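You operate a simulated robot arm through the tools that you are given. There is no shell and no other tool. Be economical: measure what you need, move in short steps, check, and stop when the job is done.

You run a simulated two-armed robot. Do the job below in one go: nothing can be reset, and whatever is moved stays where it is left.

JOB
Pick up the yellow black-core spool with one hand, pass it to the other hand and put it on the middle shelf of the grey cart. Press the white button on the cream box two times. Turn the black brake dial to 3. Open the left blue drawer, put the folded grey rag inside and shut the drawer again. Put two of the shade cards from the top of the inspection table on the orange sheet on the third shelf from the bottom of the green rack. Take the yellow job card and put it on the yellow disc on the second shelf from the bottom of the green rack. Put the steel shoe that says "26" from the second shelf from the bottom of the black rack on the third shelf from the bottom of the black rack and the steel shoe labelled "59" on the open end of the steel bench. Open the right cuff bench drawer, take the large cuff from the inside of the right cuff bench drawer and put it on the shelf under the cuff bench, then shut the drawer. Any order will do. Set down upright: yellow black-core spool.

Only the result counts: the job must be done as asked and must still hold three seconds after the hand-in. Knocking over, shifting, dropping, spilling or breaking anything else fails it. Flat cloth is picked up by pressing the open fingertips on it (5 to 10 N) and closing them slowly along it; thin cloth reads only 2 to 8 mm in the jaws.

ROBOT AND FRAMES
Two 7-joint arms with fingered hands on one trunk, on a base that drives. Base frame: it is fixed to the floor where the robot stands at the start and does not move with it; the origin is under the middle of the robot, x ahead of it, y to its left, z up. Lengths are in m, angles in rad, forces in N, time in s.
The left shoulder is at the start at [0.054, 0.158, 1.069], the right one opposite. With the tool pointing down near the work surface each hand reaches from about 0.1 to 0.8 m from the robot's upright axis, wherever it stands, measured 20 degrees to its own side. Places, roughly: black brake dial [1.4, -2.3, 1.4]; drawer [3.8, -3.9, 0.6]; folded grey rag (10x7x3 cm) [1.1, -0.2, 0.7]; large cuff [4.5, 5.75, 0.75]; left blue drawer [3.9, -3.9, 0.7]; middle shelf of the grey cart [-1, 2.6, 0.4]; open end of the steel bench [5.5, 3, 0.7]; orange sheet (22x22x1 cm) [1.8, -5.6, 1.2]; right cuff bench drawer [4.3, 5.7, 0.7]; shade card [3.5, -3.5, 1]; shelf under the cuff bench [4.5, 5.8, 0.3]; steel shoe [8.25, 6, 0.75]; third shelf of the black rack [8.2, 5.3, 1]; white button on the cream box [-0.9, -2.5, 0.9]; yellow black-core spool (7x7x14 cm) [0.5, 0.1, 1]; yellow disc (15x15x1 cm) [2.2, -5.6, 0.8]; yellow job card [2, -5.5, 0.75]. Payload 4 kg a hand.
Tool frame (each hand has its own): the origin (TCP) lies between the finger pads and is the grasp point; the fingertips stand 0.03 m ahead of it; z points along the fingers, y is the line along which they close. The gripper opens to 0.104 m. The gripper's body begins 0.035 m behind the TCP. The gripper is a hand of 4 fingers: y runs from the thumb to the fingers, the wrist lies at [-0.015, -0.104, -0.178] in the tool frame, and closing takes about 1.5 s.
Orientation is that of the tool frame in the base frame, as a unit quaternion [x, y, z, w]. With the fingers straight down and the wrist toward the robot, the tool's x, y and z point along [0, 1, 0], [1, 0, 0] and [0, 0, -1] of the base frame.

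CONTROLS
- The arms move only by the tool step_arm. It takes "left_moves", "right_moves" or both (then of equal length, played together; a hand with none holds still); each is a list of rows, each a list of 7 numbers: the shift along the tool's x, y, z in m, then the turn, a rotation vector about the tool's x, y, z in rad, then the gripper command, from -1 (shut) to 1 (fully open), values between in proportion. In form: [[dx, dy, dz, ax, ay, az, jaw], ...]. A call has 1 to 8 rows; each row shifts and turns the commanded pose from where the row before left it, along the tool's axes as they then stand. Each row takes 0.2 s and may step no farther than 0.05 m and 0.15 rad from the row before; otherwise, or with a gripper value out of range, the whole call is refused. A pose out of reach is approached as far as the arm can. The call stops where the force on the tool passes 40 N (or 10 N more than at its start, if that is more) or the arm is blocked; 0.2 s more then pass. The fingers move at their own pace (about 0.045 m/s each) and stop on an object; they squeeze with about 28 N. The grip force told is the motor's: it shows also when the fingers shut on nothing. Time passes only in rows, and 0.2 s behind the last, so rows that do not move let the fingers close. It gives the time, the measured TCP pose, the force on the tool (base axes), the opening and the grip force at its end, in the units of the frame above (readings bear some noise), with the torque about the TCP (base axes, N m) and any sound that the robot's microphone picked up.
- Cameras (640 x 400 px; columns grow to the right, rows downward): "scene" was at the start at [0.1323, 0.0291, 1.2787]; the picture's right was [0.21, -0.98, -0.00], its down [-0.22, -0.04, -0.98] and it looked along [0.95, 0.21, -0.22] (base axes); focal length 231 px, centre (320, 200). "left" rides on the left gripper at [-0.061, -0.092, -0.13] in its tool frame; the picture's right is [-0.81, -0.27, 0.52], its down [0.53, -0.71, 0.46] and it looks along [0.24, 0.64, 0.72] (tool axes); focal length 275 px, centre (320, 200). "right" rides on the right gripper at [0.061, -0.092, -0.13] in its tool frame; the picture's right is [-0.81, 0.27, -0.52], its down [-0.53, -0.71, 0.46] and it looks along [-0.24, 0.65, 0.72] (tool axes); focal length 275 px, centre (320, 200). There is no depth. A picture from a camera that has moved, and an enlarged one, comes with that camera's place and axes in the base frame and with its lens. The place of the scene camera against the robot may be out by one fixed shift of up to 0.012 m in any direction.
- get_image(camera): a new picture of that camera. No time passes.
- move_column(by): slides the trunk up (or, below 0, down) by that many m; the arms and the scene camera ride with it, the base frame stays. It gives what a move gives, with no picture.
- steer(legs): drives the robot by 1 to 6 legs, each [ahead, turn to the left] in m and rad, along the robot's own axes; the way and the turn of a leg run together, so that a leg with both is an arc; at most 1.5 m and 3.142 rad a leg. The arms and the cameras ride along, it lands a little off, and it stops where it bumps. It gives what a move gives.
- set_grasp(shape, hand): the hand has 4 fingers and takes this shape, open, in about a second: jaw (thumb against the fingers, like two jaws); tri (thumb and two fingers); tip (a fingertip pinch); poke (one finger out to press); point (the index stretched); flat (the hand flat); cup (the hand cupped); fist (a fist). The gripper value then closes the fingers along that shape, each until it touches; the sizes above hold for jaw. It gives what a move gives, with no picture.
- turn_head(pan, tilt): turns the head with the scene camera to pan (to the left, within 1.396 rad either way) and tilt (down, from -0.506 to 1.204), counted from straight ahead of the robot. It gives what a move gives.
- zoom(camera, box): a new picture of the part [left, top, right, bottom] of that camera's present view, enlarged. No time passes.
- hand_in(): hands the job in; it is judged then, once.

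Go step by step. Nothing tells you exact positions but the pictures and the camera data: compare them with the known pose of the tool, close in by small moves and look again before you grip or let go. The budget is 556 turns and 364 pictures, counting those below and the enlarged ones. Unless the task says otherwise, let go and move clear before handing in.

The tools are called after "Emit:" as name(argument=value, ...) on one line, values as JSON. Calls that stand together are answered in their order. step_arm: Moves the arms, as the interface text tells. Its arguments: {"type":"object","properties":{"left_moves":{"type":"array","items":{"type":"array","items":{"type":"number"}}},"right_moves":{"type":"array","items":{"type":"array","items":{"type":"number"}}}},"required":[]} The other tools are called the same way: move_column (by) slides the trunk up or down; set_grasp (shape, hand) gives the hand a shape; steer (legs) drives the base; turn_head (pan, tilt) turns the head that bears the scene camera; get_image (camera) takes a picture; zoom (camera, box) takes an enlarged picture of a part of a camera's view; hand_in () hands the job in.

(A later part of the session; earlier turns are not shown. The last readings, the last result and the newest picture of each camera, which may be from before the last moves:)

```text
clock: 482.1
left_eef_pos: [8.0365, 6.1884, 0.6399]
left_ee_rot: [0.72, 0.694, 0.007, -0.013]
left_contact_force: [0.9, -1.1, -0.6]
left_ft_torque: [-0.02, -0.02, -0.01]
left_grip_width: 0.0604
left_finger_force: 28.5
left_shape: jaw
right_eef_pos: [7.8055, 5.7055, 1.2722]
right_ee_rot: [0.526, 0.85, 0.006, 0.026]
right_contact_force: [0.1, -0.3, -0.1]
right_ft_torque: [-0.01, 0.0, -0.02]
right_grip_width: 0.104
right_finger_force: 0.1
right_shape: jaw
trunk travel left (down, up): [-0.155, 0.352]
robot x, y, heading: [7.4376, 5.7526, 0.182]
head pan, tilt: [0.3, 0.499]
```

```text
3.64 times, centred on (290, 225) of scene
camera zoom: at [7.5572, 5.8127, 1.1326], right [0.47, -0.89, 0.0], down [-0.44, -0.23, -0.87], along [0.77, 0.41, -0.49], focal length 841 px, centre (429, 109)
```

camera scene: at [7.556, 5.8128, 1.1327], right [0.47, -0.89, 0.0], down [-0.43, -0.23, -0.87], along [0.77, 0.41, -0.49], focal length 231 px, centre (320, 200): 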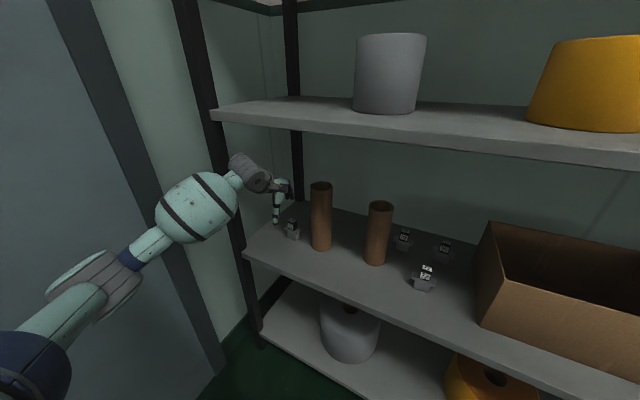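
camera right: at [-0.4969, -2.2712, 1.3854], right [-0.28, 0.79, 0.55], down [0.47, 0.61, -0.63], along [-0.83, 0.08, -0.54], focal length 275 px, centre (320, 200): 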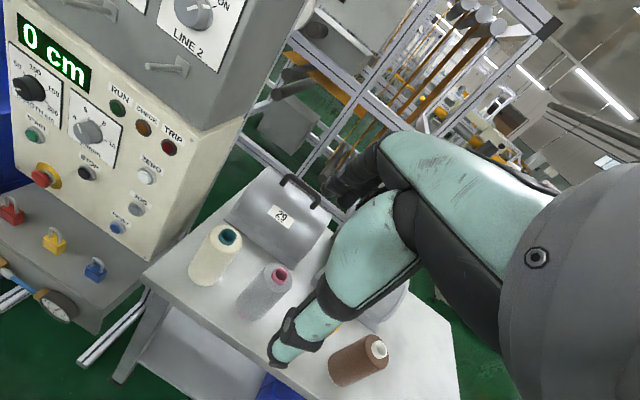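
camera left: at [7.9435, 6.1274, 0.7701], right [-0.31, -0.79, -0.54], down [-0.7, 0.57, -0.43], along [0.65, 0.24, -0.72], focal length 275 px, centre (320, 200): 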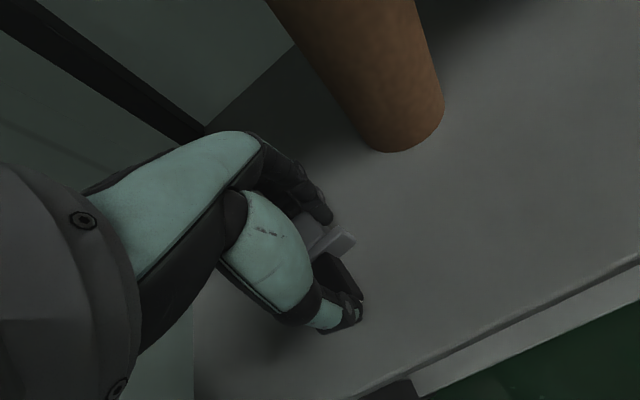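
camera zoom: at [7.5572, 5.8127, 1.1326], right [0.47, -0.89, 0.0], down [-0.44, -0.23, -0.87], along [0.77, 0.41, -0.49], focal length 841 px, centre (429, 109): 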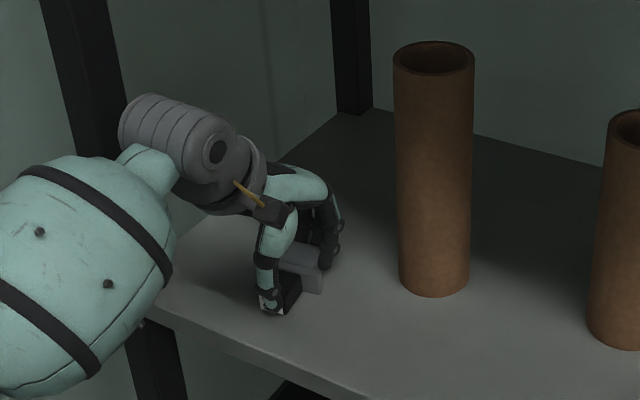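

Gripped end to end, with a width of 6 cm. I lift and check.

Emit:
step_arm(left_moves=[[0, 0, -0.02, 0, 0, 0, -1], [0, 0, -0.03, 0, 0, 0, -1], [0, 0, -0.03, 0, 0, 0, -1], [0, 0, 0, 0, 0, 0, -1]])

Emit:
zoom(camera="scene", box=[200, 150, 360, 280])

```text
clock: 483.1
left_eef_pos: [8.0372, 6.1876, 0.7199]
left_ee_rot: [0.719, 0.694, 0.007, -0.012]
left_contact_force: [-1.2, 0.3, -2.5]
left_ft_torque: [-0.01, -0.02, -0.02]
left_grip_width: 0.0607
left_finger_force: 28.5
left_shape: jaw
right_eef_pos: [7.8055, 5.7063, 1.2726]
right_ee_rot: [0.526, 0.85, 0.006, 0.027]
right_contact_force: [-0.1, -0.1, -0.2]
right_ft_torque: [0.01, -0.01, 0.0]
right_grip_width: 0.1041
right_finger_force: 0.0
right_shape: jaw
trunk travel left (down, up): [-0.155, 0.352]
robot x, y, heading: [7.4366, 5.7558, 0.182]
head pan, tilt: [0.3, 0.499]
```

```text
3.08 times, centred on (280, 215) of scene
camera zoom: at [7.5574, 5.8129, 1.1325], right [0.47, -0.89, 0.0], down [-0.44, -0.23, -0.87], along [0.77, 0.41, -0.49], focal length 712 px, centre (443, 154)
```

zoom: 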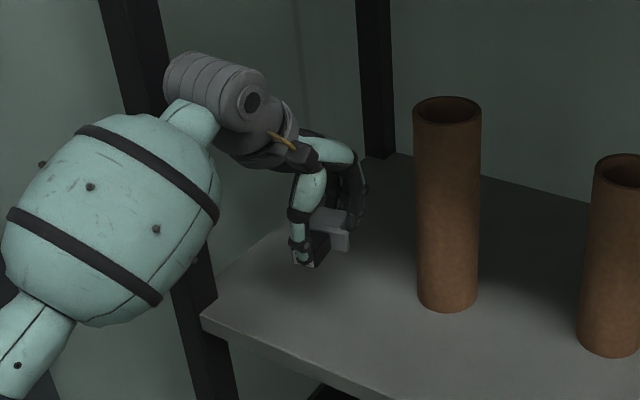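

It is held firmly. I back out, raise the trunk to third-shelf height, and drive to the free spot on that shelf at about y 5.37.

Emit:
steer(legs=[[-0.45, 0]])

Emit:
move_column(by=0.3)

Emit:
steer(legs=[[0, -1.4], [0.5, 0], [0, 1.22]])

Emit:
turn_head(pan=0.0, tilt=0.4)

Emit:
get_image(camera="scene")

```text
clock: 485.9
left_eef_pos: [7.5853, 6.1061, 0.721]
left_ee_rot: [0.718, 0.696, 0.008, -0.013]
left_contact_force: [-0.3, 0.7, -1.3]
left_ft_torque: [-0.01, 0.04, 0.01]
left_grip_width: 0.0604
left_finger_force: 27.9
left_shape: jaw
right_eef_pos: [7.3562, 5.6239, 1.2727]
right_ee_rot: [0.523, 0.852, 0.007, 0.027]
right_contact_force: [-0.3, 0.8, -0.3]
right_ft_torque: [0.01, -0.01, 0.01]
right_grip_width: 0.104
right_finger_force: 0.0
right_shape: jaw
trunk travel left (down, up): [-0.155, 0.352]
robot x, y, heading: [6.9903, 5.6678, 0.192]
head pan, tilt: [0.3, 0.499]
```

```text
clock: 488.9
left_eef_pos: [7.5784, 6.1057, 1.0298]
left_ee_rot: [0.717, 0.697, 0.013, -0.01]
left_contact_force: [-0.5, 0.6, -2.0]
left_ft_torque: [-0.05, -0.04, 0.02]
left_grip_width: 0.06
left_finger_force: 28.2
left_shape: jaw
right_eef_pos: [7.3422, 5.6209, 1.5767]
right_ee_rot: [0.524, 0.851, 0.009, 0.032]
right_contact_force: [-0.6, 0.5, 1.1]
right_ft_torque: [0.01, -0.01, 0.0]
right_grip_width: 0.1042
right_finger_force: 0.0
right_shape: jaw
trunk travel left (down, up): [-0.455, 0.052]
robot x, y, heading: [6.987, 5.6668, 0.188]
head pan, tilt: [0.3, 0.499]
```

```text
clock: 499.5
left_eef_pos: [7.8342, 5.509, 1.0282]
left_ee_rot: [0.785, 0.62, 0.013, -0.009]
left_contact_force: [-0.5, -0.1, -2.0]
left_ft_torque: [-0.03, 0.02, 0.02]
left_grip_width: 0.0582
left_finger_force: 28.0
left_shape: jaw
right_eef_pos: [7.5067, 5.0835, 1.5765]
right_ee_rot: [0.608, 0.794, 0.006, 0.032]
right_contact_force: [0.6, 0.1, -0.3]
right_ft_torque: [0.02, 0.0, 0.0]
right_grip_width: 0.1037
right_finger_force: 0.2
right_shape: jaw
trunk travel left (down, up): [-0.455, 0.052]
robot x, y, heading: [7.1718, 5.1865, -0.013]
head pan, tilt: [0.3, 0.499]
```

```text
clock: 500.3
left_eef_pos: [7.8213, 5.5098, 1.0363]
left_ee_rot: [0.785, 0.62, 0.018, -0.004]
left_contact_force: [-0.1, 0.0, -2.4]
left_ft_torque: [-0.06, 0.0, 0.0]
left_grip_width: 0.058
left_finger_force: 27.8
left_shape: jaw
right_eef_pos: [7.4849, 5.0833, 1.5808]
right_ee_rot: [0.607, 0.793, 0.009, 0.038]
right_contact_force: [-0.7, 0.6, 0.4]
right_ft_torque: [-0.03, -0.01, -0.01]
right_grip_width: 0.1036
right_finger_force: 0.1
right_shape: jaw
trunk travel left (down, up): [-0.455, 0.052]
robot x, y, heading: [7.1678, 5.1853, -0.01]
head pan, tilt: [0.0, 0.4]
```

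```text
151 pictures are left
camera scene: at [7.3048, 5.1979, 1.4417], right [-0.01, -1.0, 0.0], down [-0.4, 0.0, -0.92], along [0.92, -0.01, -0.4], focal length 231 px, centre (320, 200)
```

scene: 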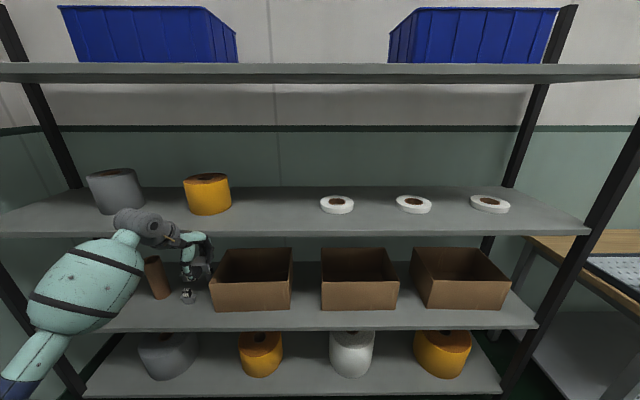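

The free part of the third shelf between the orange roll and the first white ring is centred near y 5.36. I raise the hand above shelf level, shift right and drive in.

Emit:
step_arm(left_moves=[[0, 0, -0.04, 0, 0, 0, -1], [0, 0, -0.04, 0, 0, 0, -1], [-0.04, 0.01, -0.02, 0, 0, 0, -1], [-0.04, 0.01, -0.02, 0, 0, 0, -1], [-0.04, 0.01, 0, 0, 0, 0, -1], [0, 0, 0, 0, 0, 0, -1]])

Emit:
steer(legs=[[0.22, 0]])

Emit:
get_image(camera="scene")

Emit:
get_image(camera="left")

```text
clock: 501.7
left_eef_pos: [7.821, 5.3824, 1.1518]
left_ee_rot: [0.785, 0.619, 0.018, -0.004]
left_contact_force: [0.8, 0.2, -1.4]
left_ft_torque: [-0.04, -0.01, -0.01]
left_grip_width: 0.058
left_finger_force: 28.2
left_shape: jaw
right_eef_pos: [7.4854, 5.0837, 1.5816]
right_ee_rot: [0.608, 0.793, 0.009, 0.037]
right_contact_force: [-0.5, -0.2, -0.1]
right_ft_torque: [-0.03, 0.0, 0.01]
right_grip_width: 0.1039
right_finger_force: 0.0
right_shape: jaw
trunk travel left (down, up): [-0.455, 0.052]
robot x, y, heading: [7.1684, 5.1916, -0.013]
head pan, tilt: [0.0, 0.4]
```

```text
clock: 503.5
left_eef_pos: [8.0431, 5.3752, 1.1544]
left_ee_rot: [0.786, 0.617, 0.019, -0.004]
left_contact_force: [0.1, 0.5, -1.9]
left_ft_torque: [0.0, 0.02, 0.0]
left_grip_width: 0.058
left_finger_force: 28.1
left_shape: jaw
right_eef_pos: [7.7043, 5.078, 1.5824]
right_ee_rot: [0.611, 0.791, 0.011, 0.038]
right_contact_force: [-0.2, -0.1, 0.5]
right_ft_torque: [0.02, -0.01, -0.05]
right_grip_width: 0.1037
right_finger_force: 0.1
right_shape: jaw
trunk travel left (down, up): [-0.455, 0.052]
robot x, y, heading: [7.392, 5.1864, -0.019]
head pan, tilt: [0.0, 0.4]
```

```text
150 pictures are left
camera scene: at [7.5237, 5.1922, 1.4422], right [-0.02, -1.0, 0.0], down [-0.4, 0.01, -0.92], along [0.92, -0.02, -0.4], focal length 231 px, centre (320, 200)
```

scene: 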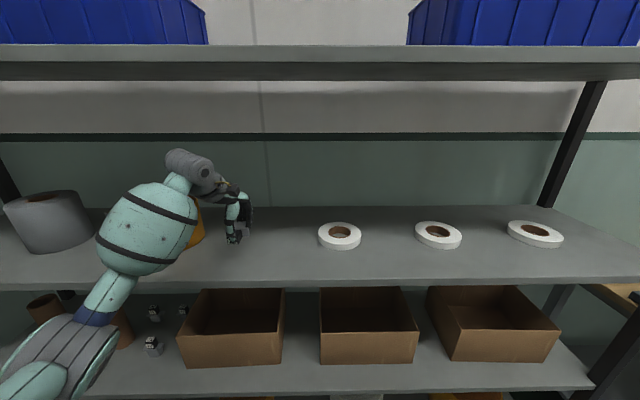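

```text
149 pictures are left
camera left: at [7.9355, 5.3334, 1.28], right [-0.45, -0.71, -0.55], down [-0.55, 0.7, -0.45], along [0.7, 0.1, -0.7], focal length 275 px, centre (320, 200)
```

left: 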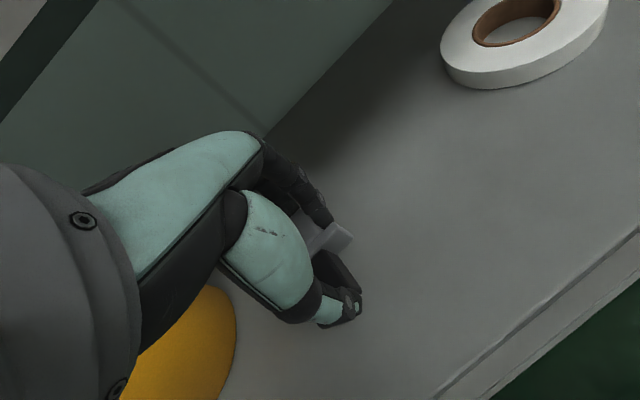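

It is over the free spot. I lower until it touches.

Emit:
step_arm(left_moves=[[0, 0, 0.02, 0, 0, 0, -1], [0, 0, 0.015, 0, 0, 0, -1], [0, 0, 0.01, 0, 0, 0, -1], [0, 0, 0.008, 0, 0, 0, -1], [0, 0, 0, 0, 0, 0, -1]])

Emit:
step_arm(left_moves=[[0, 0, 0.006, 0, 0, 0, -1], [0, 0, 0.006, 0, 0, 0, -1], [0, 0, 0.006, 0, 0, 0, -1], [0, 0, 0, 0, 0, 0, -1]])

```text
clock: 504.7
left_eef_pos: [8.0334, 5.3766, 1.1061]
left_ee_rot: [0.787, 0.617, 0.024, 0.0]
left_contact_force: [0.3, 0.0, -1.9]
left_ft_torque: [-0.03, 0.04, 0.03]
left_grip_width: 0.0578
left_finger_force: 27.7
left_shape: jaw
right_eef_pos: [7.6879, 5.0777, 1.5852]
right_ee_rot: [0.61, 0.791, 0.014, 0.044]
right_contact_force: [-0.4, 0.2, -1.3]
right_ft_torque: [-0.02, 0.0, -0.01]
right_grip_width: 0.1039
right_finger_force: 0.0
right_shape: jaw
trunk travel left (down, up): [-0.455, 0.052]
robot x, y, heading: [7.3918, 5.1828, -0.018]
head pan, tilt: [0.0, 0.4]
```

```text
clock: 505.7
left_eef_pos: [8.0327, 5.3768, 1.0903]
left_ee_rot: [0.787, 0.617, 0.025, 0.001]
left_contact_force: [1.5, -0.5, 6.7]
left_ft_torque: [0.02, 0.24, 0.02]
left_grip_width: 0.0584
left_finger_force: 28.2
left_shape: jaw
right_eef_pos: [7.6876, 5.0774, 1.5841]
right_ee_rot: [0.61, 0.791, 0.014, 0.043]
right_contact_force: [-0.4, 0.6, -0.2]
right_ft_torque: [-0.02, -0.01, 0.0]
right_grip_width: 0.1041
right_finger_force: 0.0
right_shape: jaw
trunk travel left (down, up): [-0.455, 0.052]
robot x, y, heading: [7.3921, 5.1854, -0.021]
head pan, tilt: [0.0, 0.4]
```

It touches. I open and lift off.

Emit:
step_arm(left_moves=[[0, 0, 0.002, 0, 0, 0, -0.2], [0, 0, 0, 0, 0, 0, 0.3], [0, 0, 0, 0, 0, 0, 1], [0, 0, 0, 0, 0, 0, 1], [0, 0, -0.02, 0, 0, 0, 1], [0, 0, -0.03, 0, 0, 0, 1], [0, 0, -0.03, 0, 0, 0, 1], [0, 0, 0, 0, 0, 0, 1]])

Emit:
steer(legs=[[-0.25, 0]])

Emit:
get_image(camera="scene")

```text
clock: 507.5
left_eef_pos: [8.0307, 5.377, 1.1683]
left_ee_rot: [0.787, 0.617, 0.023, -0.001]
left_contact_force: [-0.1, 0.8, 0.4]
left_ft_torque: [-0.02, -0.02, 0.02]
left_grip_width: 0.1036
left_finger_force: 0.0
left_shape: jaw
right_eef_pos: [7.6882, 5.078, 1.5848]
right_ee_rot: [0.61, 0.791, 0.013, 0.043]
right_contact_force: [-0.7, 0.1, 0.3]
right_ft_torque: [-0.01, -0.03, 0.02]
right_grip_width: 0.104
right_finger_force: 0.1
right_shape: jaw
trunk travel left (down, up): [-0.455, 0.052]
robot x, y, heading: [7.3932, 5.1827, -0.02]
head pan, tilt: [0.0, 0.4]
```

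```text
clock: 509.4
left_eef_pos: [7.7823, 5.3853, 1.1677]
left_ee_rot: [0.785, 0.62, 0.022, -0.001]
left_contact_force: [0.2, -0.6, 0.8]
left_ft_torque: [0.02, -0.01, 0.01]
left_grip_width: 0.1039
left_finger_force: 0.0
left_shape: jaw
right_eef_pos: [7.4426, 5.0834, 1.5839]
right_ee_rot: [0.607, 0.793, 0.013, 0.041]
right_contact_force: [-0.6, -0.2, 0.1]
right_ft_torque: [0.0, -0.01, 0.0]
right_grip_width: 0.1039
right_finger_force: 0.1
right_shape: jaw
trunk travel left (down, up): [-0.455, 0.052]
robot x, y, heading: [7.1374, 5.191, -0.013]
head pan, tilt: [0.0, 0.4]
```

```text
148 pictures are left
camera scene: at [7.2798, 5.1978, 1.4416], right [-0.01, -1.0, 0.0], down [-0.4, 0.01, -0.92], along [0.92, -0.01, -0.4], focal length 231 px, centre (320, 200)
```

scene: 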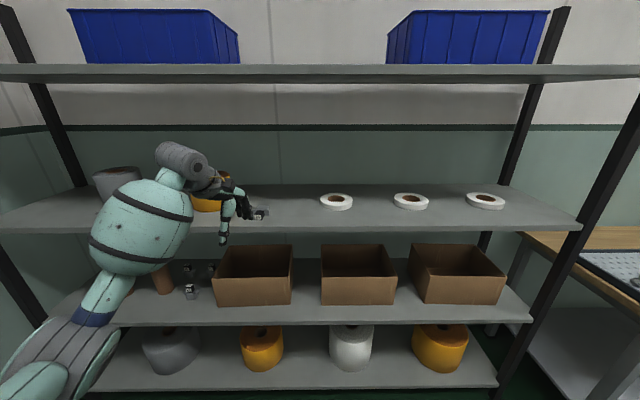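

"26" is on the third shelf. Now "59", near [8.21, 5.722] with its cube at z about 0.656, behind shoe 72. I lower the trunk and reposition for it.

Emit:
move_column(by=-0.3)

Emit:
steer(legs=[[-0.28, 0], [0, 0.8], [0.4, 0], [0, -0.8]])

Emit:
turn_head(pan=0.2, tilt=0.4)

Emit:
get_image(camera="scene")

```text
clock: 512.4
left_eef_pos: [7.766, 5.3857, 0.8747]
left_ee_rot: [0.784, 0.62, 0.028, 0.003]
left_contact_force: [-0.3, 0.2, 0.2]
left_ft_torque: [-0.01, 0.04, -0.01]
left_grip_width: 0.1038
left_finger_force: 0.0
left_shape: jaw
right_eef_pos: [7.4198, 5.0832, 1.2879]
right_ee_rot: [0.607, 0.793, 0.017, 0.048]
right_contact_force: [0.8, 0.6, 0.4]
right_ft_torque: [-0.02, 0.01, 0.02]
right_grip_width: 0.104
right_finger_force: 0.1
right_shape: jaw
trunk travel left (down, up): [-0.155, 0.352]
robot x, y, heading: [7.1405, 5.1888, -0.01]
head pan, tilt: [0.0, 0.4]
```

```text
clock: 521.5
left_eef_pos: [7.763, 5.6814, 0.8746]
left_ee_rot: [0.782, 0.623, 0.029, 0.002]
left_contact_force: [-0.8, -0.1, -0.3]
left_ft_torque: [0.05, 0.0, -0.01]
left_grip_width: 0.1038
left_finger_force: 0.1
left_shape: jaw
right_eef_pos: [7.4188, 5.3757, 1.2874]
right_ee_rot: [0.604, 0.795, 0.018, 0.047]
right_contact_force: [1.0, -0.2, 0.3]
right_ft_torque: [0.0, -0.01, -0.02]
right_grip_width: 0.1039
right_finger_force: 0.1
right_shape: jaw
trunk travel left (down, up): [-0.155, 0.352]
robot x, y, heading: [7.137, 5.486, -0.001]
head pan, tilt: [0.0, 0.4]
```

```text
clock: 522.3
left_eef_pos: [7.7497, 5.6807, 0.8842]
left_ee_rot: [0.781, 0.623, 0.034, 0.007]
left_contact_force: [0.4, -0.6, 0.4]
left_ft_torque: [-0.04, 0.0, 0.0]
left_grip_width: 0.1039
left_finger_force: 0.1
left_shape: jaw
right_eef_pos: [7.401, 5.3773, 1.2924]
right_ee_rot: [0.603, 0.795, 0.021, 0.054]
right_contact_force: [-1.0, 0.4, -0.4]
right_ft_torque: [0.01, 0.01, -0.01]
right_grip_width: 0.1039
right_finger_force: 0.1
right_shape: jaw
trunk travel left (down, up): [-0.155, 0.352]
robot x, y, heading: [7.1376, 5.4878, -0.009]
head pan, tilt: [0.201, 0.4]
```

```text
147 pictures are left
camera scene: at [7.2689, 5.5171, 1.1418], right [0.19, -0.98, 0.0], down [-0.39, -0.08, -0.92], along [0.9, 0.18, -0.4], focal length 231 px, centre (320, 200)
```

scene: 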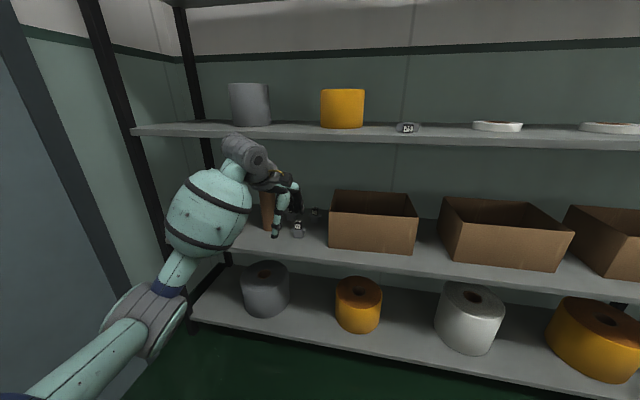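

I straighten the hand with a slight pitch, lower it to z about 0.77 so that it clears both shoe 72 and the third shelf, and look from its camera.

Emit:
step_arm(left_moves=[[0, 0, 0, -0.07, 0, -0.11, 1], [0, 0, 0, -0.07, 0, -0.11, 1], [0, 0, 0, -0.06, 0, 0, 1], [0.013, 0, 0.035, 0, 0, 0, 1], [0.013, 0, 0.04, 0, 0, 0, 1], [0.013, 0, 0.04, 0, 0, 0, 1], [0, 0, 0, 0, 0, 0, 1]])

Emit:
get_image(camera="left")

Emit:
zoom(camera="scene", box=[220, 140, 360, 260])

```text
clock: 523.9
left_eef_pos: [7.7797, 5.7218, 0.7724]
left_ee_rot: [0.704, 0.699, 0.097, 0.085]
left_contact_force: [1.2, -0.1, -0.3]
left_ft_torque: [0.0, 0.01, -0.03]
left_grip_width: 0.104
left_finger_force: 0.0
left_shape: jaw
right_eef_pos: [7.4039, 5.3759, 1.2936]
right_ee_rot: [0.603, 0.795, 0.022, 0.053]
right_contact_force: [0.0, 0.1, -0.2]
right_ft_torque: [0.01, -0.02, 0.0]
right_grip_width: 0.1041
right_finger_force: 0.0
right_shape: jaw
trunk travel left (down, up): [-0.155, 0.352]
robot x, y, heading: [7.139, 5.4902, -0.002]
head pan, tilt: [0.201, 0.4]
```

```text
146 pictures are left
camera left: at [7.6567, 5.6596, 0.8733], right [-0.14, -0.8, -0.58], down [-0.57, 0.55, -0.61], along [0.81, 0.25, -0.53], focal length 275 px, centre (320, 200)
```

left: 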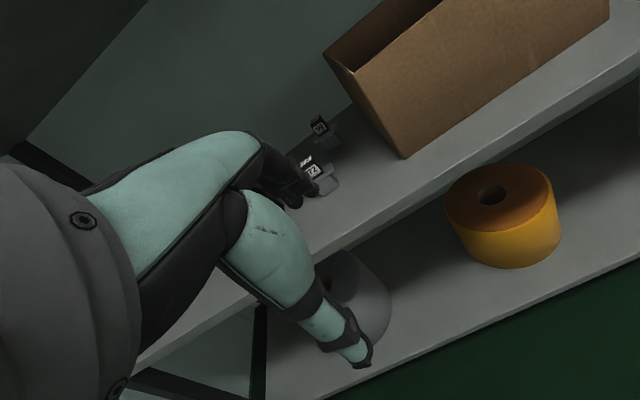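

```text
3.33 times, centred on (290, 200) of scene
camera zoom: at [7.2697, 5.5171, 1.1417], right [0.2, -0.98, 0.0], down [-0.39, -0.08, -0.92], along [0.9, 0.18, -0.4], focal length 771 px, centre (420, 200)
```

zoom: 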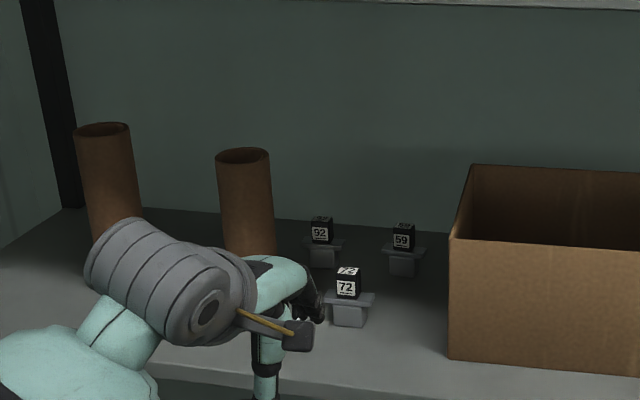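

I drive in with the hand above shoe 72.

Emit:
steer(legs=[[0.34, 0]])

Emit:
get_image(camera="left")

Emit:
get_image(camera="scene")

```text
clock: 526.2
left_eef_pos: [8.1212, 5.7212, 0.7711]
left_ee_rot: [0.704, 0.699, 0.096, 0.085]
left_contact_force: [-0.2, -1.3, 0.2]
left_ft_torque: [0.03, -0.02, 0.02]
left_grip_width: 0.1042
left_finger_force: 0.1
left_shape: jaw
right_eef_pos: [7.7464, 5.3751, 1.291]
right_ee_rot: [0.603, 0.796, 0.021, 0.051]
right_contact_force: [0.5, 0.0, 0.2]
right_ft_torque: [0.03, -0.01, -0.03]
right_grip_width: 0.1039
right_finger_force: 0.1
right_shape: jaw
trunk travel left (down, up): [-0.155, 0.352]
robot x, y, heading: [7.4832, 5.4902, -0.002]
head pan, tilt: [0.201, 0.4]
```

```text
144 pictures are left
camera left: at [7.9989, 5.6597, 0.8729], right [-0.14, -0.8, -0.58], down [-0.57, 0.54, -0.61], along [0.81, 0.25, -0.53], focal length 275 px, centre (320, 200)
```

left: 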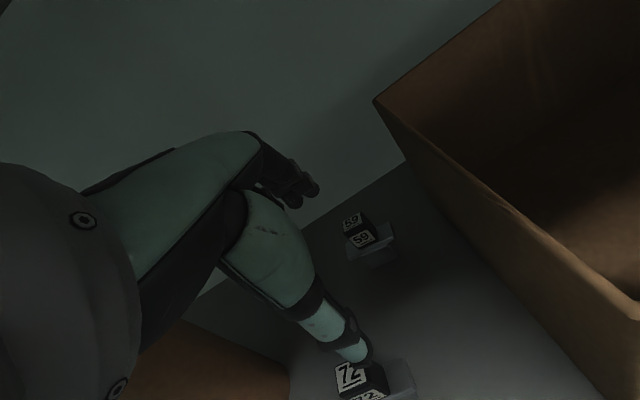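

```text
143 pictures are left
camera scene: at [7.6127, 5.5164, 1.1415], right [0.2, -0.98, 0.0], down [-0.39, -0.08, -0.92], along [0.9, 0.18, -0.4], focal length 231 px, centre (320, 200)
```

scene: 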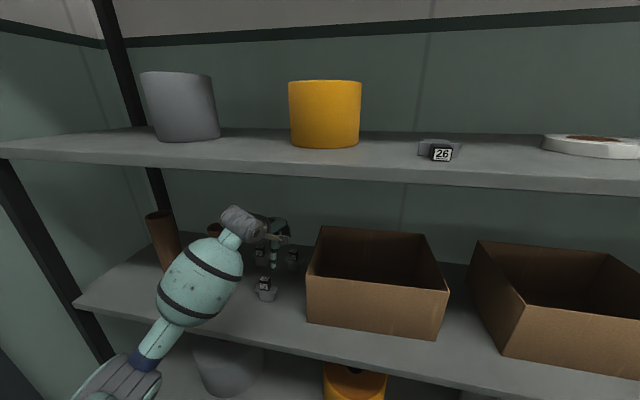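

Two views intersect cleanly: the cube of "59" is at [8.233, 5.722, 0.656]. I move above it and go down.

Emit:
step_arm(left_moves=[[0.001, 0.027, 0.014, 0, 0, 0, 1], [0, 0.027, 0.014, 0, 0, 0, 1], [0, 0.025, 0.014, 0, 0, 0, 1], [0, 0, 0.02, 0, 0, 0, 1], [0, 0, 0.02, 0, 0, 0, 1], [0, 0, 0, 0, 0, 0, 1]])

Emit:
get_image(camera="left")

```text
clock: 527.6
left_eef_pos: [8.2093, 5.7234, 0.7212]
left_ee_rot: [0.702, 0.699, 0.101, 0.09]
left_contact_force: [0.2, -0.8, 0.7]
left_ft_torque: [0.01, 0.02, -0.01]
left_grip_width: 0.1038
left_finger_force: 0.1
left_shape: jaw
right_eef_pos: [7.7295, 5.3768, 1.2953]
right_ee_rot: [0.603, 0.795, 0.025, 0.058]
right_contact_force: [0.3, 0.3, -1.2]
right_ft_torque: [0.03, 0.0, 0.0]
right_grip_width: 0.1039
right_finger_force: 0.0
right_shape: jaw
trunk travel left (down, up): [-0.155, 0.352]
robot x, y, heading: [7.4782, 5.4883, -0.007]
head pan, tilt: [0.201, 0.4]
```

```text
142 pictures are left
camera left: at [8.0851, 5.6613, 0.8217], right [-0.13, -0.8, -0.59], down [-0.56, 0.54, -0.62], along [0.82, 0.25, -0.52], focal length 275 px, centre (320, 200)
```

left: 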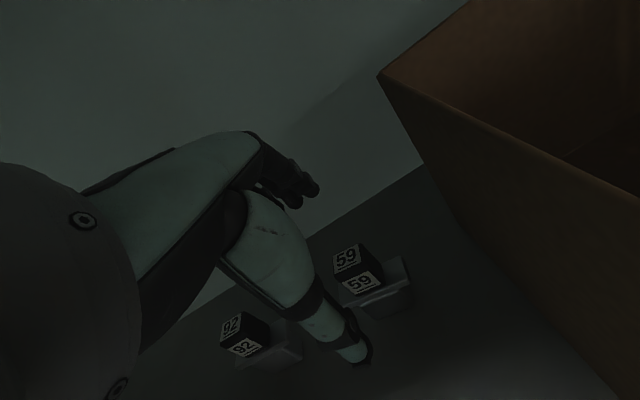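

It is perfectly on the approach line. I go down 4.8 cm and close.

Emit:
step_arm(left_moves=[[0, 0, 0.02, 0, 0, 0, 1], [0, 0, 0.018, 0, 0, 0, 1], [0, 0, 0.01, 0, 0, 0, 1], [0, 0, 0, 0, 0, 0, 1]])

Emit:
get_image(camera="left")

```text
clock: 528.6
left_eef_pos: [8.2214, 5.7246, 0.6767]
left_ee_rot: [0.702, 0.699, 0.101, 0.089]
left_contact_force: [-0.4, 0.1, -0.2]
left_ft_torque: [-0.02, 0.02, 0.01]
left_grip_width: 0.1038
left_finger_force: 0.0
left_shape: jaw
right_eef_pos: [7.7285, 5.3756, 1.2952]
right_ee_rot: [0.602, 0.796, 0.024, 0.057]
right_contact_force: [0.1, 0.0, -0.6]
right_ft_torque: [0.0, 0.0, 0.02]
right_grip_width: 0.1036
right_finger_force: 0.1
right_shape: jaw
trunk travel left (down, up): [-0.155, 0.352]
robot x, y, heading: [7.4795, 5.4894, -0.007]
head pan, tilt: [0.201, 0.4]
```

```text
141 pictures are left
camera left: at [8.0987, 5.6619, 0.776], right [-0.13, -0.8, -0.59], down [-0.56, 0.54, -0.62], along [0.82, 0.25, -0.52], focal length 275 px, centre (320, 200)
```

left: 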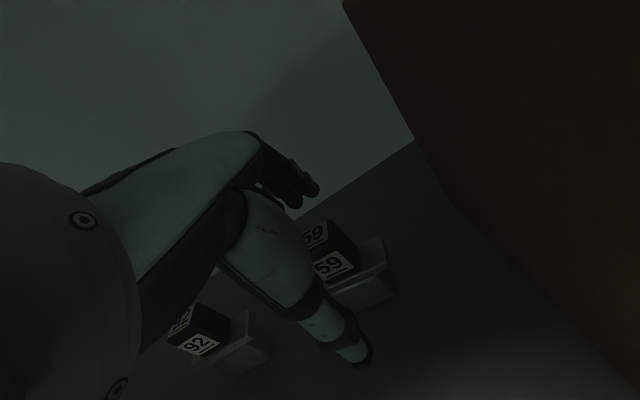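

Emit:
step_arm(left_moves=[[0, 0, 0.005, 0, 0, 0, 0.8], [0, 0, 0, 0, 0, 0, 0.2], [0, 0, 0, 0, 0, 0, -0.4], [0, 0, 0, 0, 0, 0, -1], [0, 0, 0, 0, 0, 0, -1], [0, 0, 0, 0, 0, 0, -1], [0, 0, 0, 0, 0, 0, -1]])

Emit:
get_image(camera="left")

```text
clock: 530.2
left_eef_pos: [8.2244, 5.7237, 0.6708]
left_ee_rot: [0.702, 0.699, 0.101, 0.09]
left_contact_force: [-0.3, -0.7, -0.2]
left_ft_torque: [0.01, 0.04, 0.02]
left_grip_width: 0.0172
left_finger_force: 27.7
left_shape: jaw
right_eef_pos: [7.7302, 5.3755, 1.2943]
right_ee_rot: [0.602, 0.796, 0.025, 0.058]
right_contact_force: [0.1, 0.8, -0.2]
right_ft_torque: [0.0, 0.02, -0.03]
right_grip_width: 0.104
right_finger_force: 0.0
right_shape: jaw
trunk travel left (down, up): [-0.155, 0.352]
robot x, y, heading: [7.4789, 5.4921, -0.0]
head pan, tilt: [0.201, 0.4]
```

```text
140 pictures are left
camera left: at [8.1002, 5.6622, 0.7712], right [-0.13, -0.8, -0.59], down [-0.56, 0.54, -0.62], along [0.82, 0.25, -0.52], focal length 275 px, centre (320, 200)
```

left: 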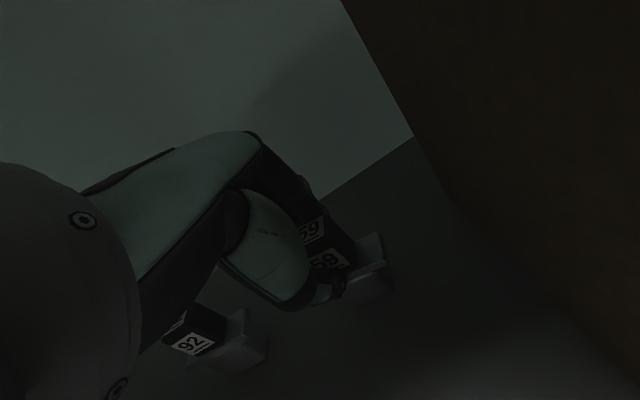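

The grip is a little off to one side. I reopen, shift 8 mm toward -y and regrip.

Emit:
step_arm(left_moves=[[0, 0, 0, 0, 0, 0, -0.2], [0, 0, 0, 0, 0, 0, 0.4], [0, 0, 0, 0, 0, 0, 0.6], [-0.008, 0.002, 0.004, 0, 0, 0, 0.6], [0, 0, 0, 0, 0, 0, 0], [0, 0, 0, 0, 0, 0, -1], [0, 0, 0, 0, 0, 0, -1], [0, 0, 0, 0, 0, 0, -1]])

Emit:
get_image(camera="left")

```text
clock: 532.0
left_eef_pos: [8.228, 5.7163, 0.6672]
left_ee_rot: [0.702, 0.699, 0.101, 0.091]
left_contact_force: [-1.9, 0.3, 2.1]
left_ft_torque: [0.03, 0.12, 0.0]
left_grip_width: 0.0192
left_finger_force: 28.0
left_shape: jaw
right_eef_pos: [7.7297, 5.3768, 1.2954]
right_ee_rot: [0.603, 0.795, 0.025, 0.058]
right_contact_force: [-0.4, -0.3, -0.5]
right_ft_torque: [0.0, -0.01, -0.01]
right_grip_width: 0.104
right_finger_force: 0.1
right_shape: jaw
trunk travel left (down, up): [-0.155, 0.352]
robot x, y, heading: [7.4811, 5.485, -0.002]
head pan, tilt: [0.201, 0.4]
```

```text
139 pictures are left
camera left: at [8.1029, 5.6538, 0.7681], right [-0.13, -0.8, -0.59], down [-0.56, 0.54, -0.62], along [0.82, 0.25, -0.52], focal length 275 px, centre (320, 200)
```

left: 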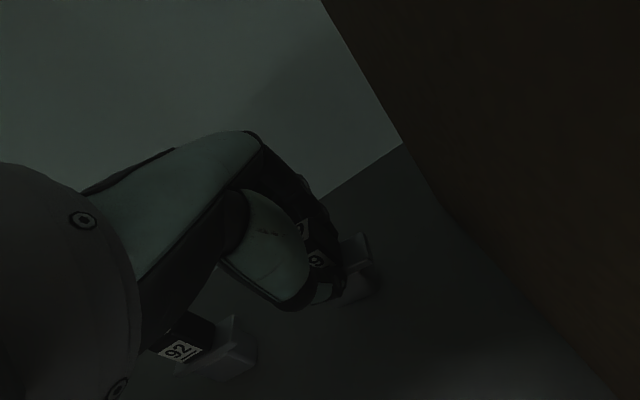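

Emit:
step_arm(left_moves=[[0, 0, -0.01, 0, 0, 0, -1], [0, 0, -0.015, 0, 0, 0, -1], [0, 0, -0.02, 0, 0, 0, -1], [0, 0, 0, 0, 0, 0, -1]])

Emit:
get_image(camera="left")

Emit:
zoom(camera="scene", box=[220, 190, 340, 310])

```text
clock: 533.0
left_eef_pos: [8.2138, 5.7168, 0.7103]
left_ee_rot: [0.702, 0.699, 0.101, 0.09]
left_contact_force: [0.0, 0.0, -2.9]
left_ft_torque: [0.02, 0.0, -0.03]
left_grip_width: 0.0189
left_finger_force: 27.8
left_shape: jaw
right_eef_pos: [7.731, 5.3761, 1.2948]
right_ee_rot: [0.603, 0.796, 0.025, 0.058]
right_contact_force: [0.6, 0.8, 0.2]
right_ft_torque: [0.02, -0.01, 0.0]
right_grip_width: 0.1042
right_finger_force: 0.1
right_shape: jaw
trunk travel left (down, up): [-0.155, 0.352]
robot x, y, heading: [7.4812, 5.4896, -0.002]
head pan, tilt: [0.201, 0.4]
```

```text
138 pictures are left
camera left: at [8.0906, 5.653, 0.8098], right [-0.13, -0.8, -0.59], down [-0.56, 0.54, -0.62], along [0.82, 0.25, -0.52], focal length 275 px, centre (320, 200)
```

left: 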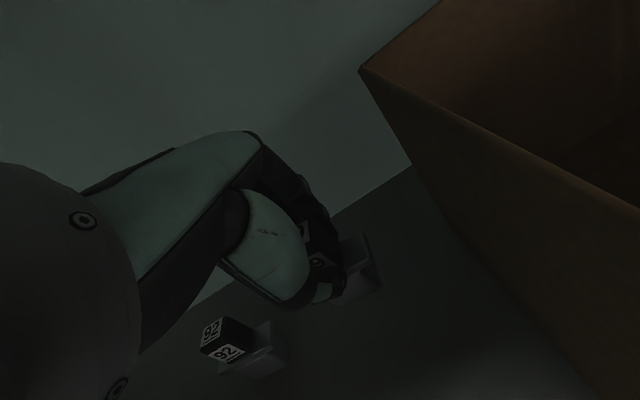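

```text
3.33 times, centred on (280, 250) of scene
camera zoom: at [7.6119, 5.5165, 1.1416], right [0.2, -0.98, 0.0], down [-0.39, -0.08, -0.92], along [0.9, 0.18, -0.4], focal length 771 px, centre (453, 33)
```

zoom: 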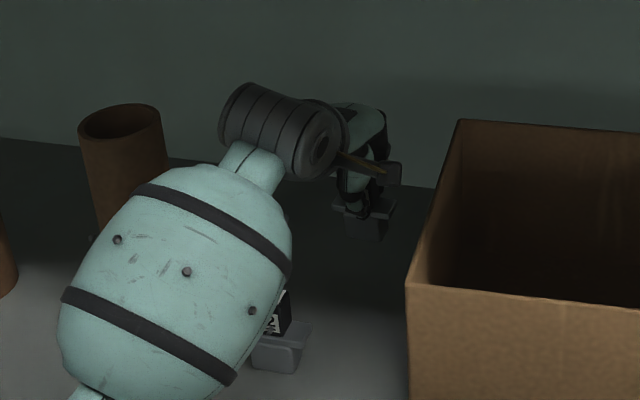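

Shoe 59 hangs upright in the hand. I lift 5 cm more to clear shoe 72 and back straight out.

Emit:
step_arm(left_moves=[[0, 0.002, -0.02, 0, 0, 0, -1], [0, 0.004, -0.02, 0, 0, 0, -1], [0, 0.003, -0.012, 0, 0, 0, -1], [0, 0, 0, 0, 0, 0, -1]])

Emit:
steer(legs=[[-0.5, 0]])

Emit:
get_image(camera="scene")

```text
clock: 534.0
left_eef_pos: [8.2094, 5.7159, 0.7653]
left_ee_rot: [0.702, 0.699, 0.101, 0.09]
left_contact_force: [-0.1, 0.1, -1.6]
left_ft_torque: [0.04, -0.01, -0.01]
left_grip_width: 0.0189
left_finger_force: 27.8
left_shape: jaw
right_eef_pos: [7.73, 5.3755, 1.2947]
right_ee_rot: [0.603, 0.795, 0.024, 0.058]
right_contact_force: [-0.2, 0.2, -1.0]
right_ft_torque: [0.02, -0.01, -0.02]
right_grip_width: 0.104
right_finger_force: 0.0
right_shape: jaw
trunk travel left (down, up): [-0.155, 0.352]
robot x, y, heading: [7.4807, 5.4872, -0.005]
head pan, tilt: [0.201, 0.4]
```

```text
clock: 537.0
left_eef_pos: [7.7185, 5.7167, 0.7647]
left_ee_rot: [0.701, 0.7, 0.101, 0.09]
left_contact_force: [0.4, -0.2, -1.2]
left_ft_torque: [-0.03, 0.01, 0.0]
left_grip_width: 0.0192
left_finger_force: 28.1
left_shape: jaw
right_eef_pos: [7.2392, 5.3774, 1.295]
right_ee_rot: [0.602, 0.796, 0.024, 0.059]
right_contact_force: [-0.6, 1.1, -0.2]
right_ft_torque: [0.01, -0.05, 0.02]
right_grip_width: 0.1038
right_finger_force: 0.1
right_shape: jaw
trunk travel left (down, up): [-0.155, 0.352]
robot x, y, heading: [6.9932, 5.4883, -0.003]
head pan, tilt: [0.201, 0.4]
```

```text
136 pictures are left
camera scene: at [7.1214, 5.5169, 1.1418], right [0.2, -0.98, 0.0], down [-0.39, -0.08, -0.92], along [0.9, 0.19, -0.4], focal length 231 px, centre (320, 200)
```

scene: 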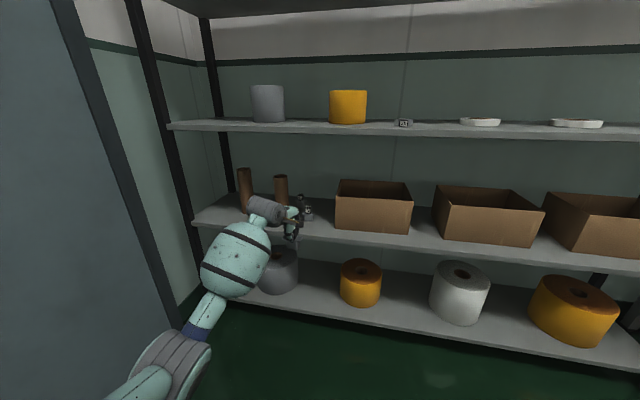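

I've got "59". I raise the trunk a bit and turn toward the steel bench at about [5.5, 3].

Emit:
move_column(by=0.25)

Emit:
steer(legs=[[-0.2, 0], [0, -1.1], [0, -1.0]])

Emit:
turn_head(pan=0.0, tilt=0.3)

Emit:
get_image(camera="scene")

```text
clock: 539.6
left_eef_pos: [7.7101, 5.7167, 1.0211]
left_ee_rot: [0.7, 0.7, 0.106, 0.094]
left_contact_force: [0.3, 1.0, -2.3]
left_ft_torque: [-0.01, 0.01, -0.02]
left_grip_width: 0.0188
left_finger_force: 27.4
left_shape: jaw
right_eef_pos: [7.2251, 5.3767, 1.5476]
right_ee_rot: [0.599, 0.798, 0.033, 0.062]
right_contact_force: [0.2, -0.7, -0.5]
right_ft_torque: [-0.02, 0.0, -0.02]
right_grip_width: 0.1039
right_finger_force: 0.2
right_shape: jaw
trunk travel left (down, up): [-0.405, 0.102]
robot x, y, heading: [6.9907, 5.4872, 0.001]
head pan, tilt: [0.201, 0.4]
```

```text
clock: 547.4
left_eef_pos: [6.6488, 4.7491, 1.0225]
left_ee_rot: [0.959, -0.245, -0.027, 0.139]
left_contact_force: [-0.3, 0.6, -1.9]
left_ft_torque: [-0.03, 0.0, 0.0]
left_grip_width: 0.0183
left_finger_force: 28.3
left_shape: jaw
right_eef_pos: [6.5817, 5.3389, 1.5465]
right_ee_rot: [0.992, -0.109, -0.039, 0.057]
right_contact_force: [-0.5, -0.1, 0.7]
right_ft_torque: [-0.01, 0.0, -0.01]
right_grip_width: 0.1037
right_finger_force: 0.1
right_shape: jaw
trunk travel left (down, up): [-0.405, 0.102]
robot x, y, heading: [6.8052, 5.4844, -2.069]
head pan, tilt: [0.201, 0.4]
```

```text
clock: 548.1
left_eef_pos: [6.6543, 4.7599, 1.0306]
left_ee_rot: [0.959, -0.244, -0.027, 0.145]
left_contact_force: [0.6, -0.6, -1.0]
left_ft_torque: [0.04, -0.01, 0.0]
left_grip_width: 0.0184
left_finger_force: 27.6
left_shape: jaw
right_eef_pos: [6.5892, 5.3559, 1.5491]
right_ee_rot: [0.991, -0.109, -0.04, 0.062]
right_contact_force: [0.0, -0.4, 0.2]
right_ft_torque: [0.0, -0.05, 0.02]
right_grip_width: 0.1039
right_finger_force: 0.1
right_shape: jaw
trunk travel left (down, up): [-0.405, 0.102]
robot x, y, heading: [6.8069, 5.4797, -2.066]
head pan, tilt: [0.0, 0.3]
```

```text
135 pictures are left
camera scene: at [6.7301, 5.3662, 1.4001], right [-0.88, 0.47, 0.0], down [0.15, 0.27, -0.95], along [-0.45, -0.84, -0.31], focal length 231 px, centre (320, 200)
```

scene: 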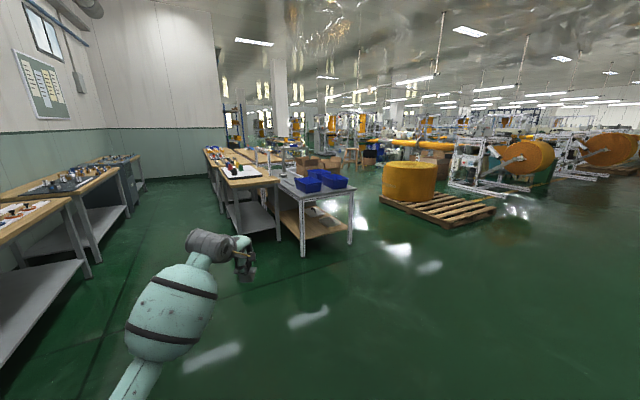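

The steel bench with blue bins lies straight ahead. I drive closer.

Emit:
steer(legs=[[1.0, 0]])

Emit:
turn_head(pan=-0.1, tilt=0.4)

Emit:
get_image(camera="scene")

```text
clock: 553.5
left_eef_pos: [6.1819, 3.9028, 1.0308]
left_ee_rot: [0.957, -0.248, -0.028, 0.145]
left_contact_force: [0.8, -0.2, -1.9]
left_ft_torque: [0.04, 0.0, 0.01]
left_grip_width: 0.0186
left_finger_force: 28.1
left_shape: jaw
right_eef_pos: [6.1207, 4.4982, 1.5499]
right_ee_rot: [0.991, -0.114, -0.042, 0.063]
right_contact_force: [-0.3, 0.4, -0.1]
right_ft_torque: [0.0, -0.01, 0.03]
right_grip_width: 0.104
right_finger_force: 0.0
right_shape: jaw
trunk travel left (down, up): [-0.405, 0.102]
robot x, y, heading: [6.3338, 4.6226, -2.077]
head pan, tilt: [0.0, 0.3]
```

```text
clock: 554.1
left_eef_pos: [6.187, 3.9123, 1.0385]
left_ee_rot: [0.957, -0.247, -0.028, 0.15]
left_contact_force: [-0.4, -0.2, -2.5]
left_ft_torque: [0.04, -0.01, 0.02]
left_grip_width: 0.0184
left_finger_force: 28.0
left_shape: jaw
right_eef_pos: [6.1301, 4.5128, 1.5517]
right_ee_rot: [0.99, -0.112, -0.042, 0.069]
right_contact_force: [-0.4, 0.1, -0.4]
right_ft_torque: [-0.02, -0.04, 0.01]
right_grip_width: 0.1038
right_finger_force: 0.2
right_shape: jaw
trunk travel left (down, up): [-0.405, 0.102]
robot x, y, heading: [6.3363, 4.6234, -2.079]
head pan, tilt: [-0.099, 0.4]
```

```text
134 pictures are left
camera scene: at [6.2539, 4.5125, 1.3908], right [-0.82, 0.57, 0.0], down [0.23, 0.33, -0.92], along [-0.52, -0.75, -0.4], focal length 231 px, centre (320, 200)
```

scene: 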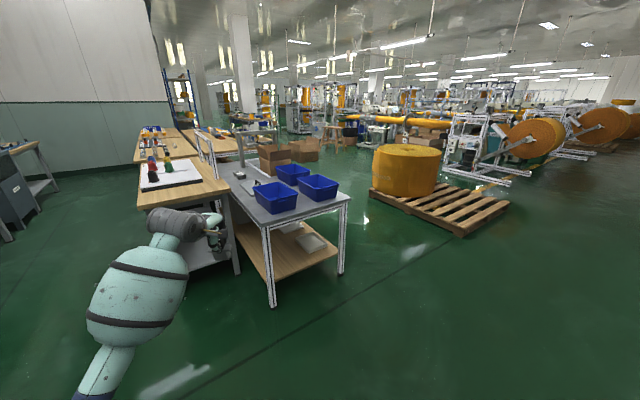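

Emit:
zoom(camera="scene", box=[190, 110, 370, 310])

```text
2.00 times, centred on (280, 210) of scene
camera zoom: at [6.2539, 4.5125, 1.3908], right [-0.82, 0.57, 0.0], down [0.23, 0.33, -0.92], along [-0.52, -0.75, -0.4], focal length 463 px, centre (400, 180)
```

zoom: 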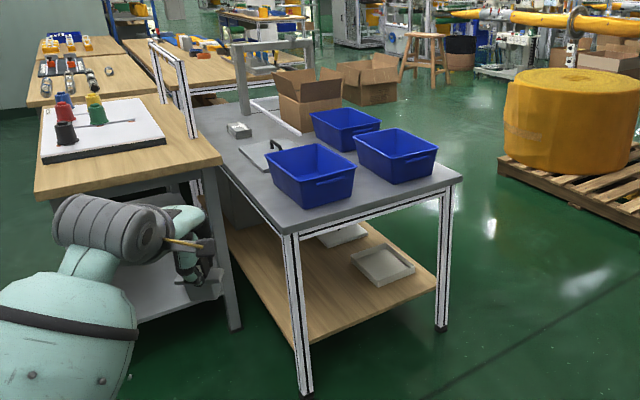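

The bench top's near end edge is at y about 3.37, spanning x 5.21–5.85, with three blue bins just behind it. I move in front of that end for a better look from above.

Emit:
steer(legs=[[0, -0.566], [1.15, 0], [0, 1.07]])

Emit:
turn_head(pan=0.1, tilt=0.6)

Emit:
get_image(camera="scene")

Emit:
get_image(camera="left")

```text
clock: 565.3
left_eef_pos: [5.5213, 3.3689, 1.0382]
left_ee_rot: [0.988, -0.006, 0.008, 0.153]
left_contact_force: [-0.1, 0.0, -1.5]
left_ft_torque: [0.02, -0.01, -0.01]
left_grip_width: 0.0182
left_finger_force: 27.4
left_shape: jaw
right_eef_pos: [5.1867, 3.8709, 1.5516]
right_ee_rot: [0.988, 0.132, -0.027, 0.077]
right_contact_force: [-0.1, -1.1, 0.4]
right_ft_torque: [-0.01, 0.0, 0.0]
right_grip_width: 0.1038
right_finger_force: 0.1
right_shape: jaw
trunk travel left (down, up): [-0.405, 0.102]
robot x, y, heading: [5.3108, 4.0657, -1.578]
head pan, tilt: [-0.099, 0.4]
```

```text
clock: 566.1
left_eef_pos: [5.5212, 3.3798, 1.0468]
left_ee_rot: [0.987, -0.006, 0.007, 0.159]
left_contact_force: [0.5, -0.7, -1.5]
left_ft_torque: [0.04, 0.02, 0.0]
left_grip_width: 0.0177
left_finger_force: 28.2
left_shape: jaw
right_eef_pos: [5.1861, 3.8898, 1.5522]
right_ee_rot: [0.987, 0.133, -0.028, 0.083]
right_contact_force: [0.4, 0.0, -0.8]
right_ft_torque: [-0.01, 0.02, 0.02]
right_grip_width: 0.1037
right_finger_force: 0.0
right_shape: jaw
trunk travel left (down, up): [-0.405, 0.102]
robot x, y, heading: [5.3126, 4.0687, -1.579]
head pan, tilt: [0.099, 0.6]
```

```text
132 pictures are left
camera scene: at [5.3122, 3.9371, 1.3728], right [-1.0, -0.09, 0.0], down [-0.05, 0.57, -0.82], along [0.07, -0.81, -0.58], focal length 231 px, centre (320, 200)
```

scene: 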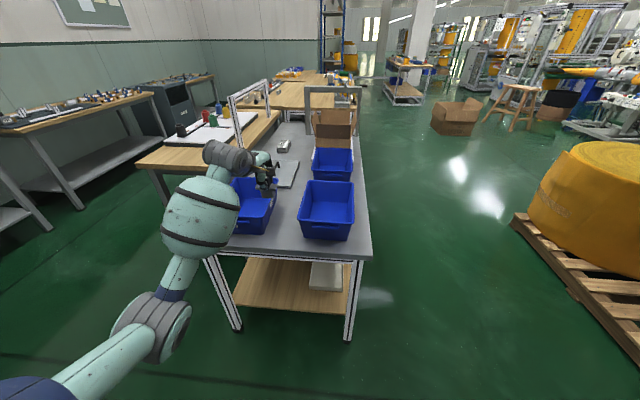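

```text
131 pictures are left
camera left: at [5.4595, 3.5087, 1.1406], right [-0.8, 0.11, -0.59], down [0.55, 0.53, -0.65], along [0.24, -0.84, -0.48], focal length 275 px, centre (320, 200)
```

left: 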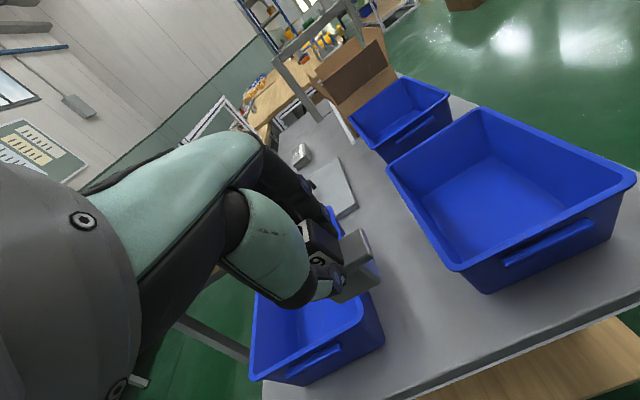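

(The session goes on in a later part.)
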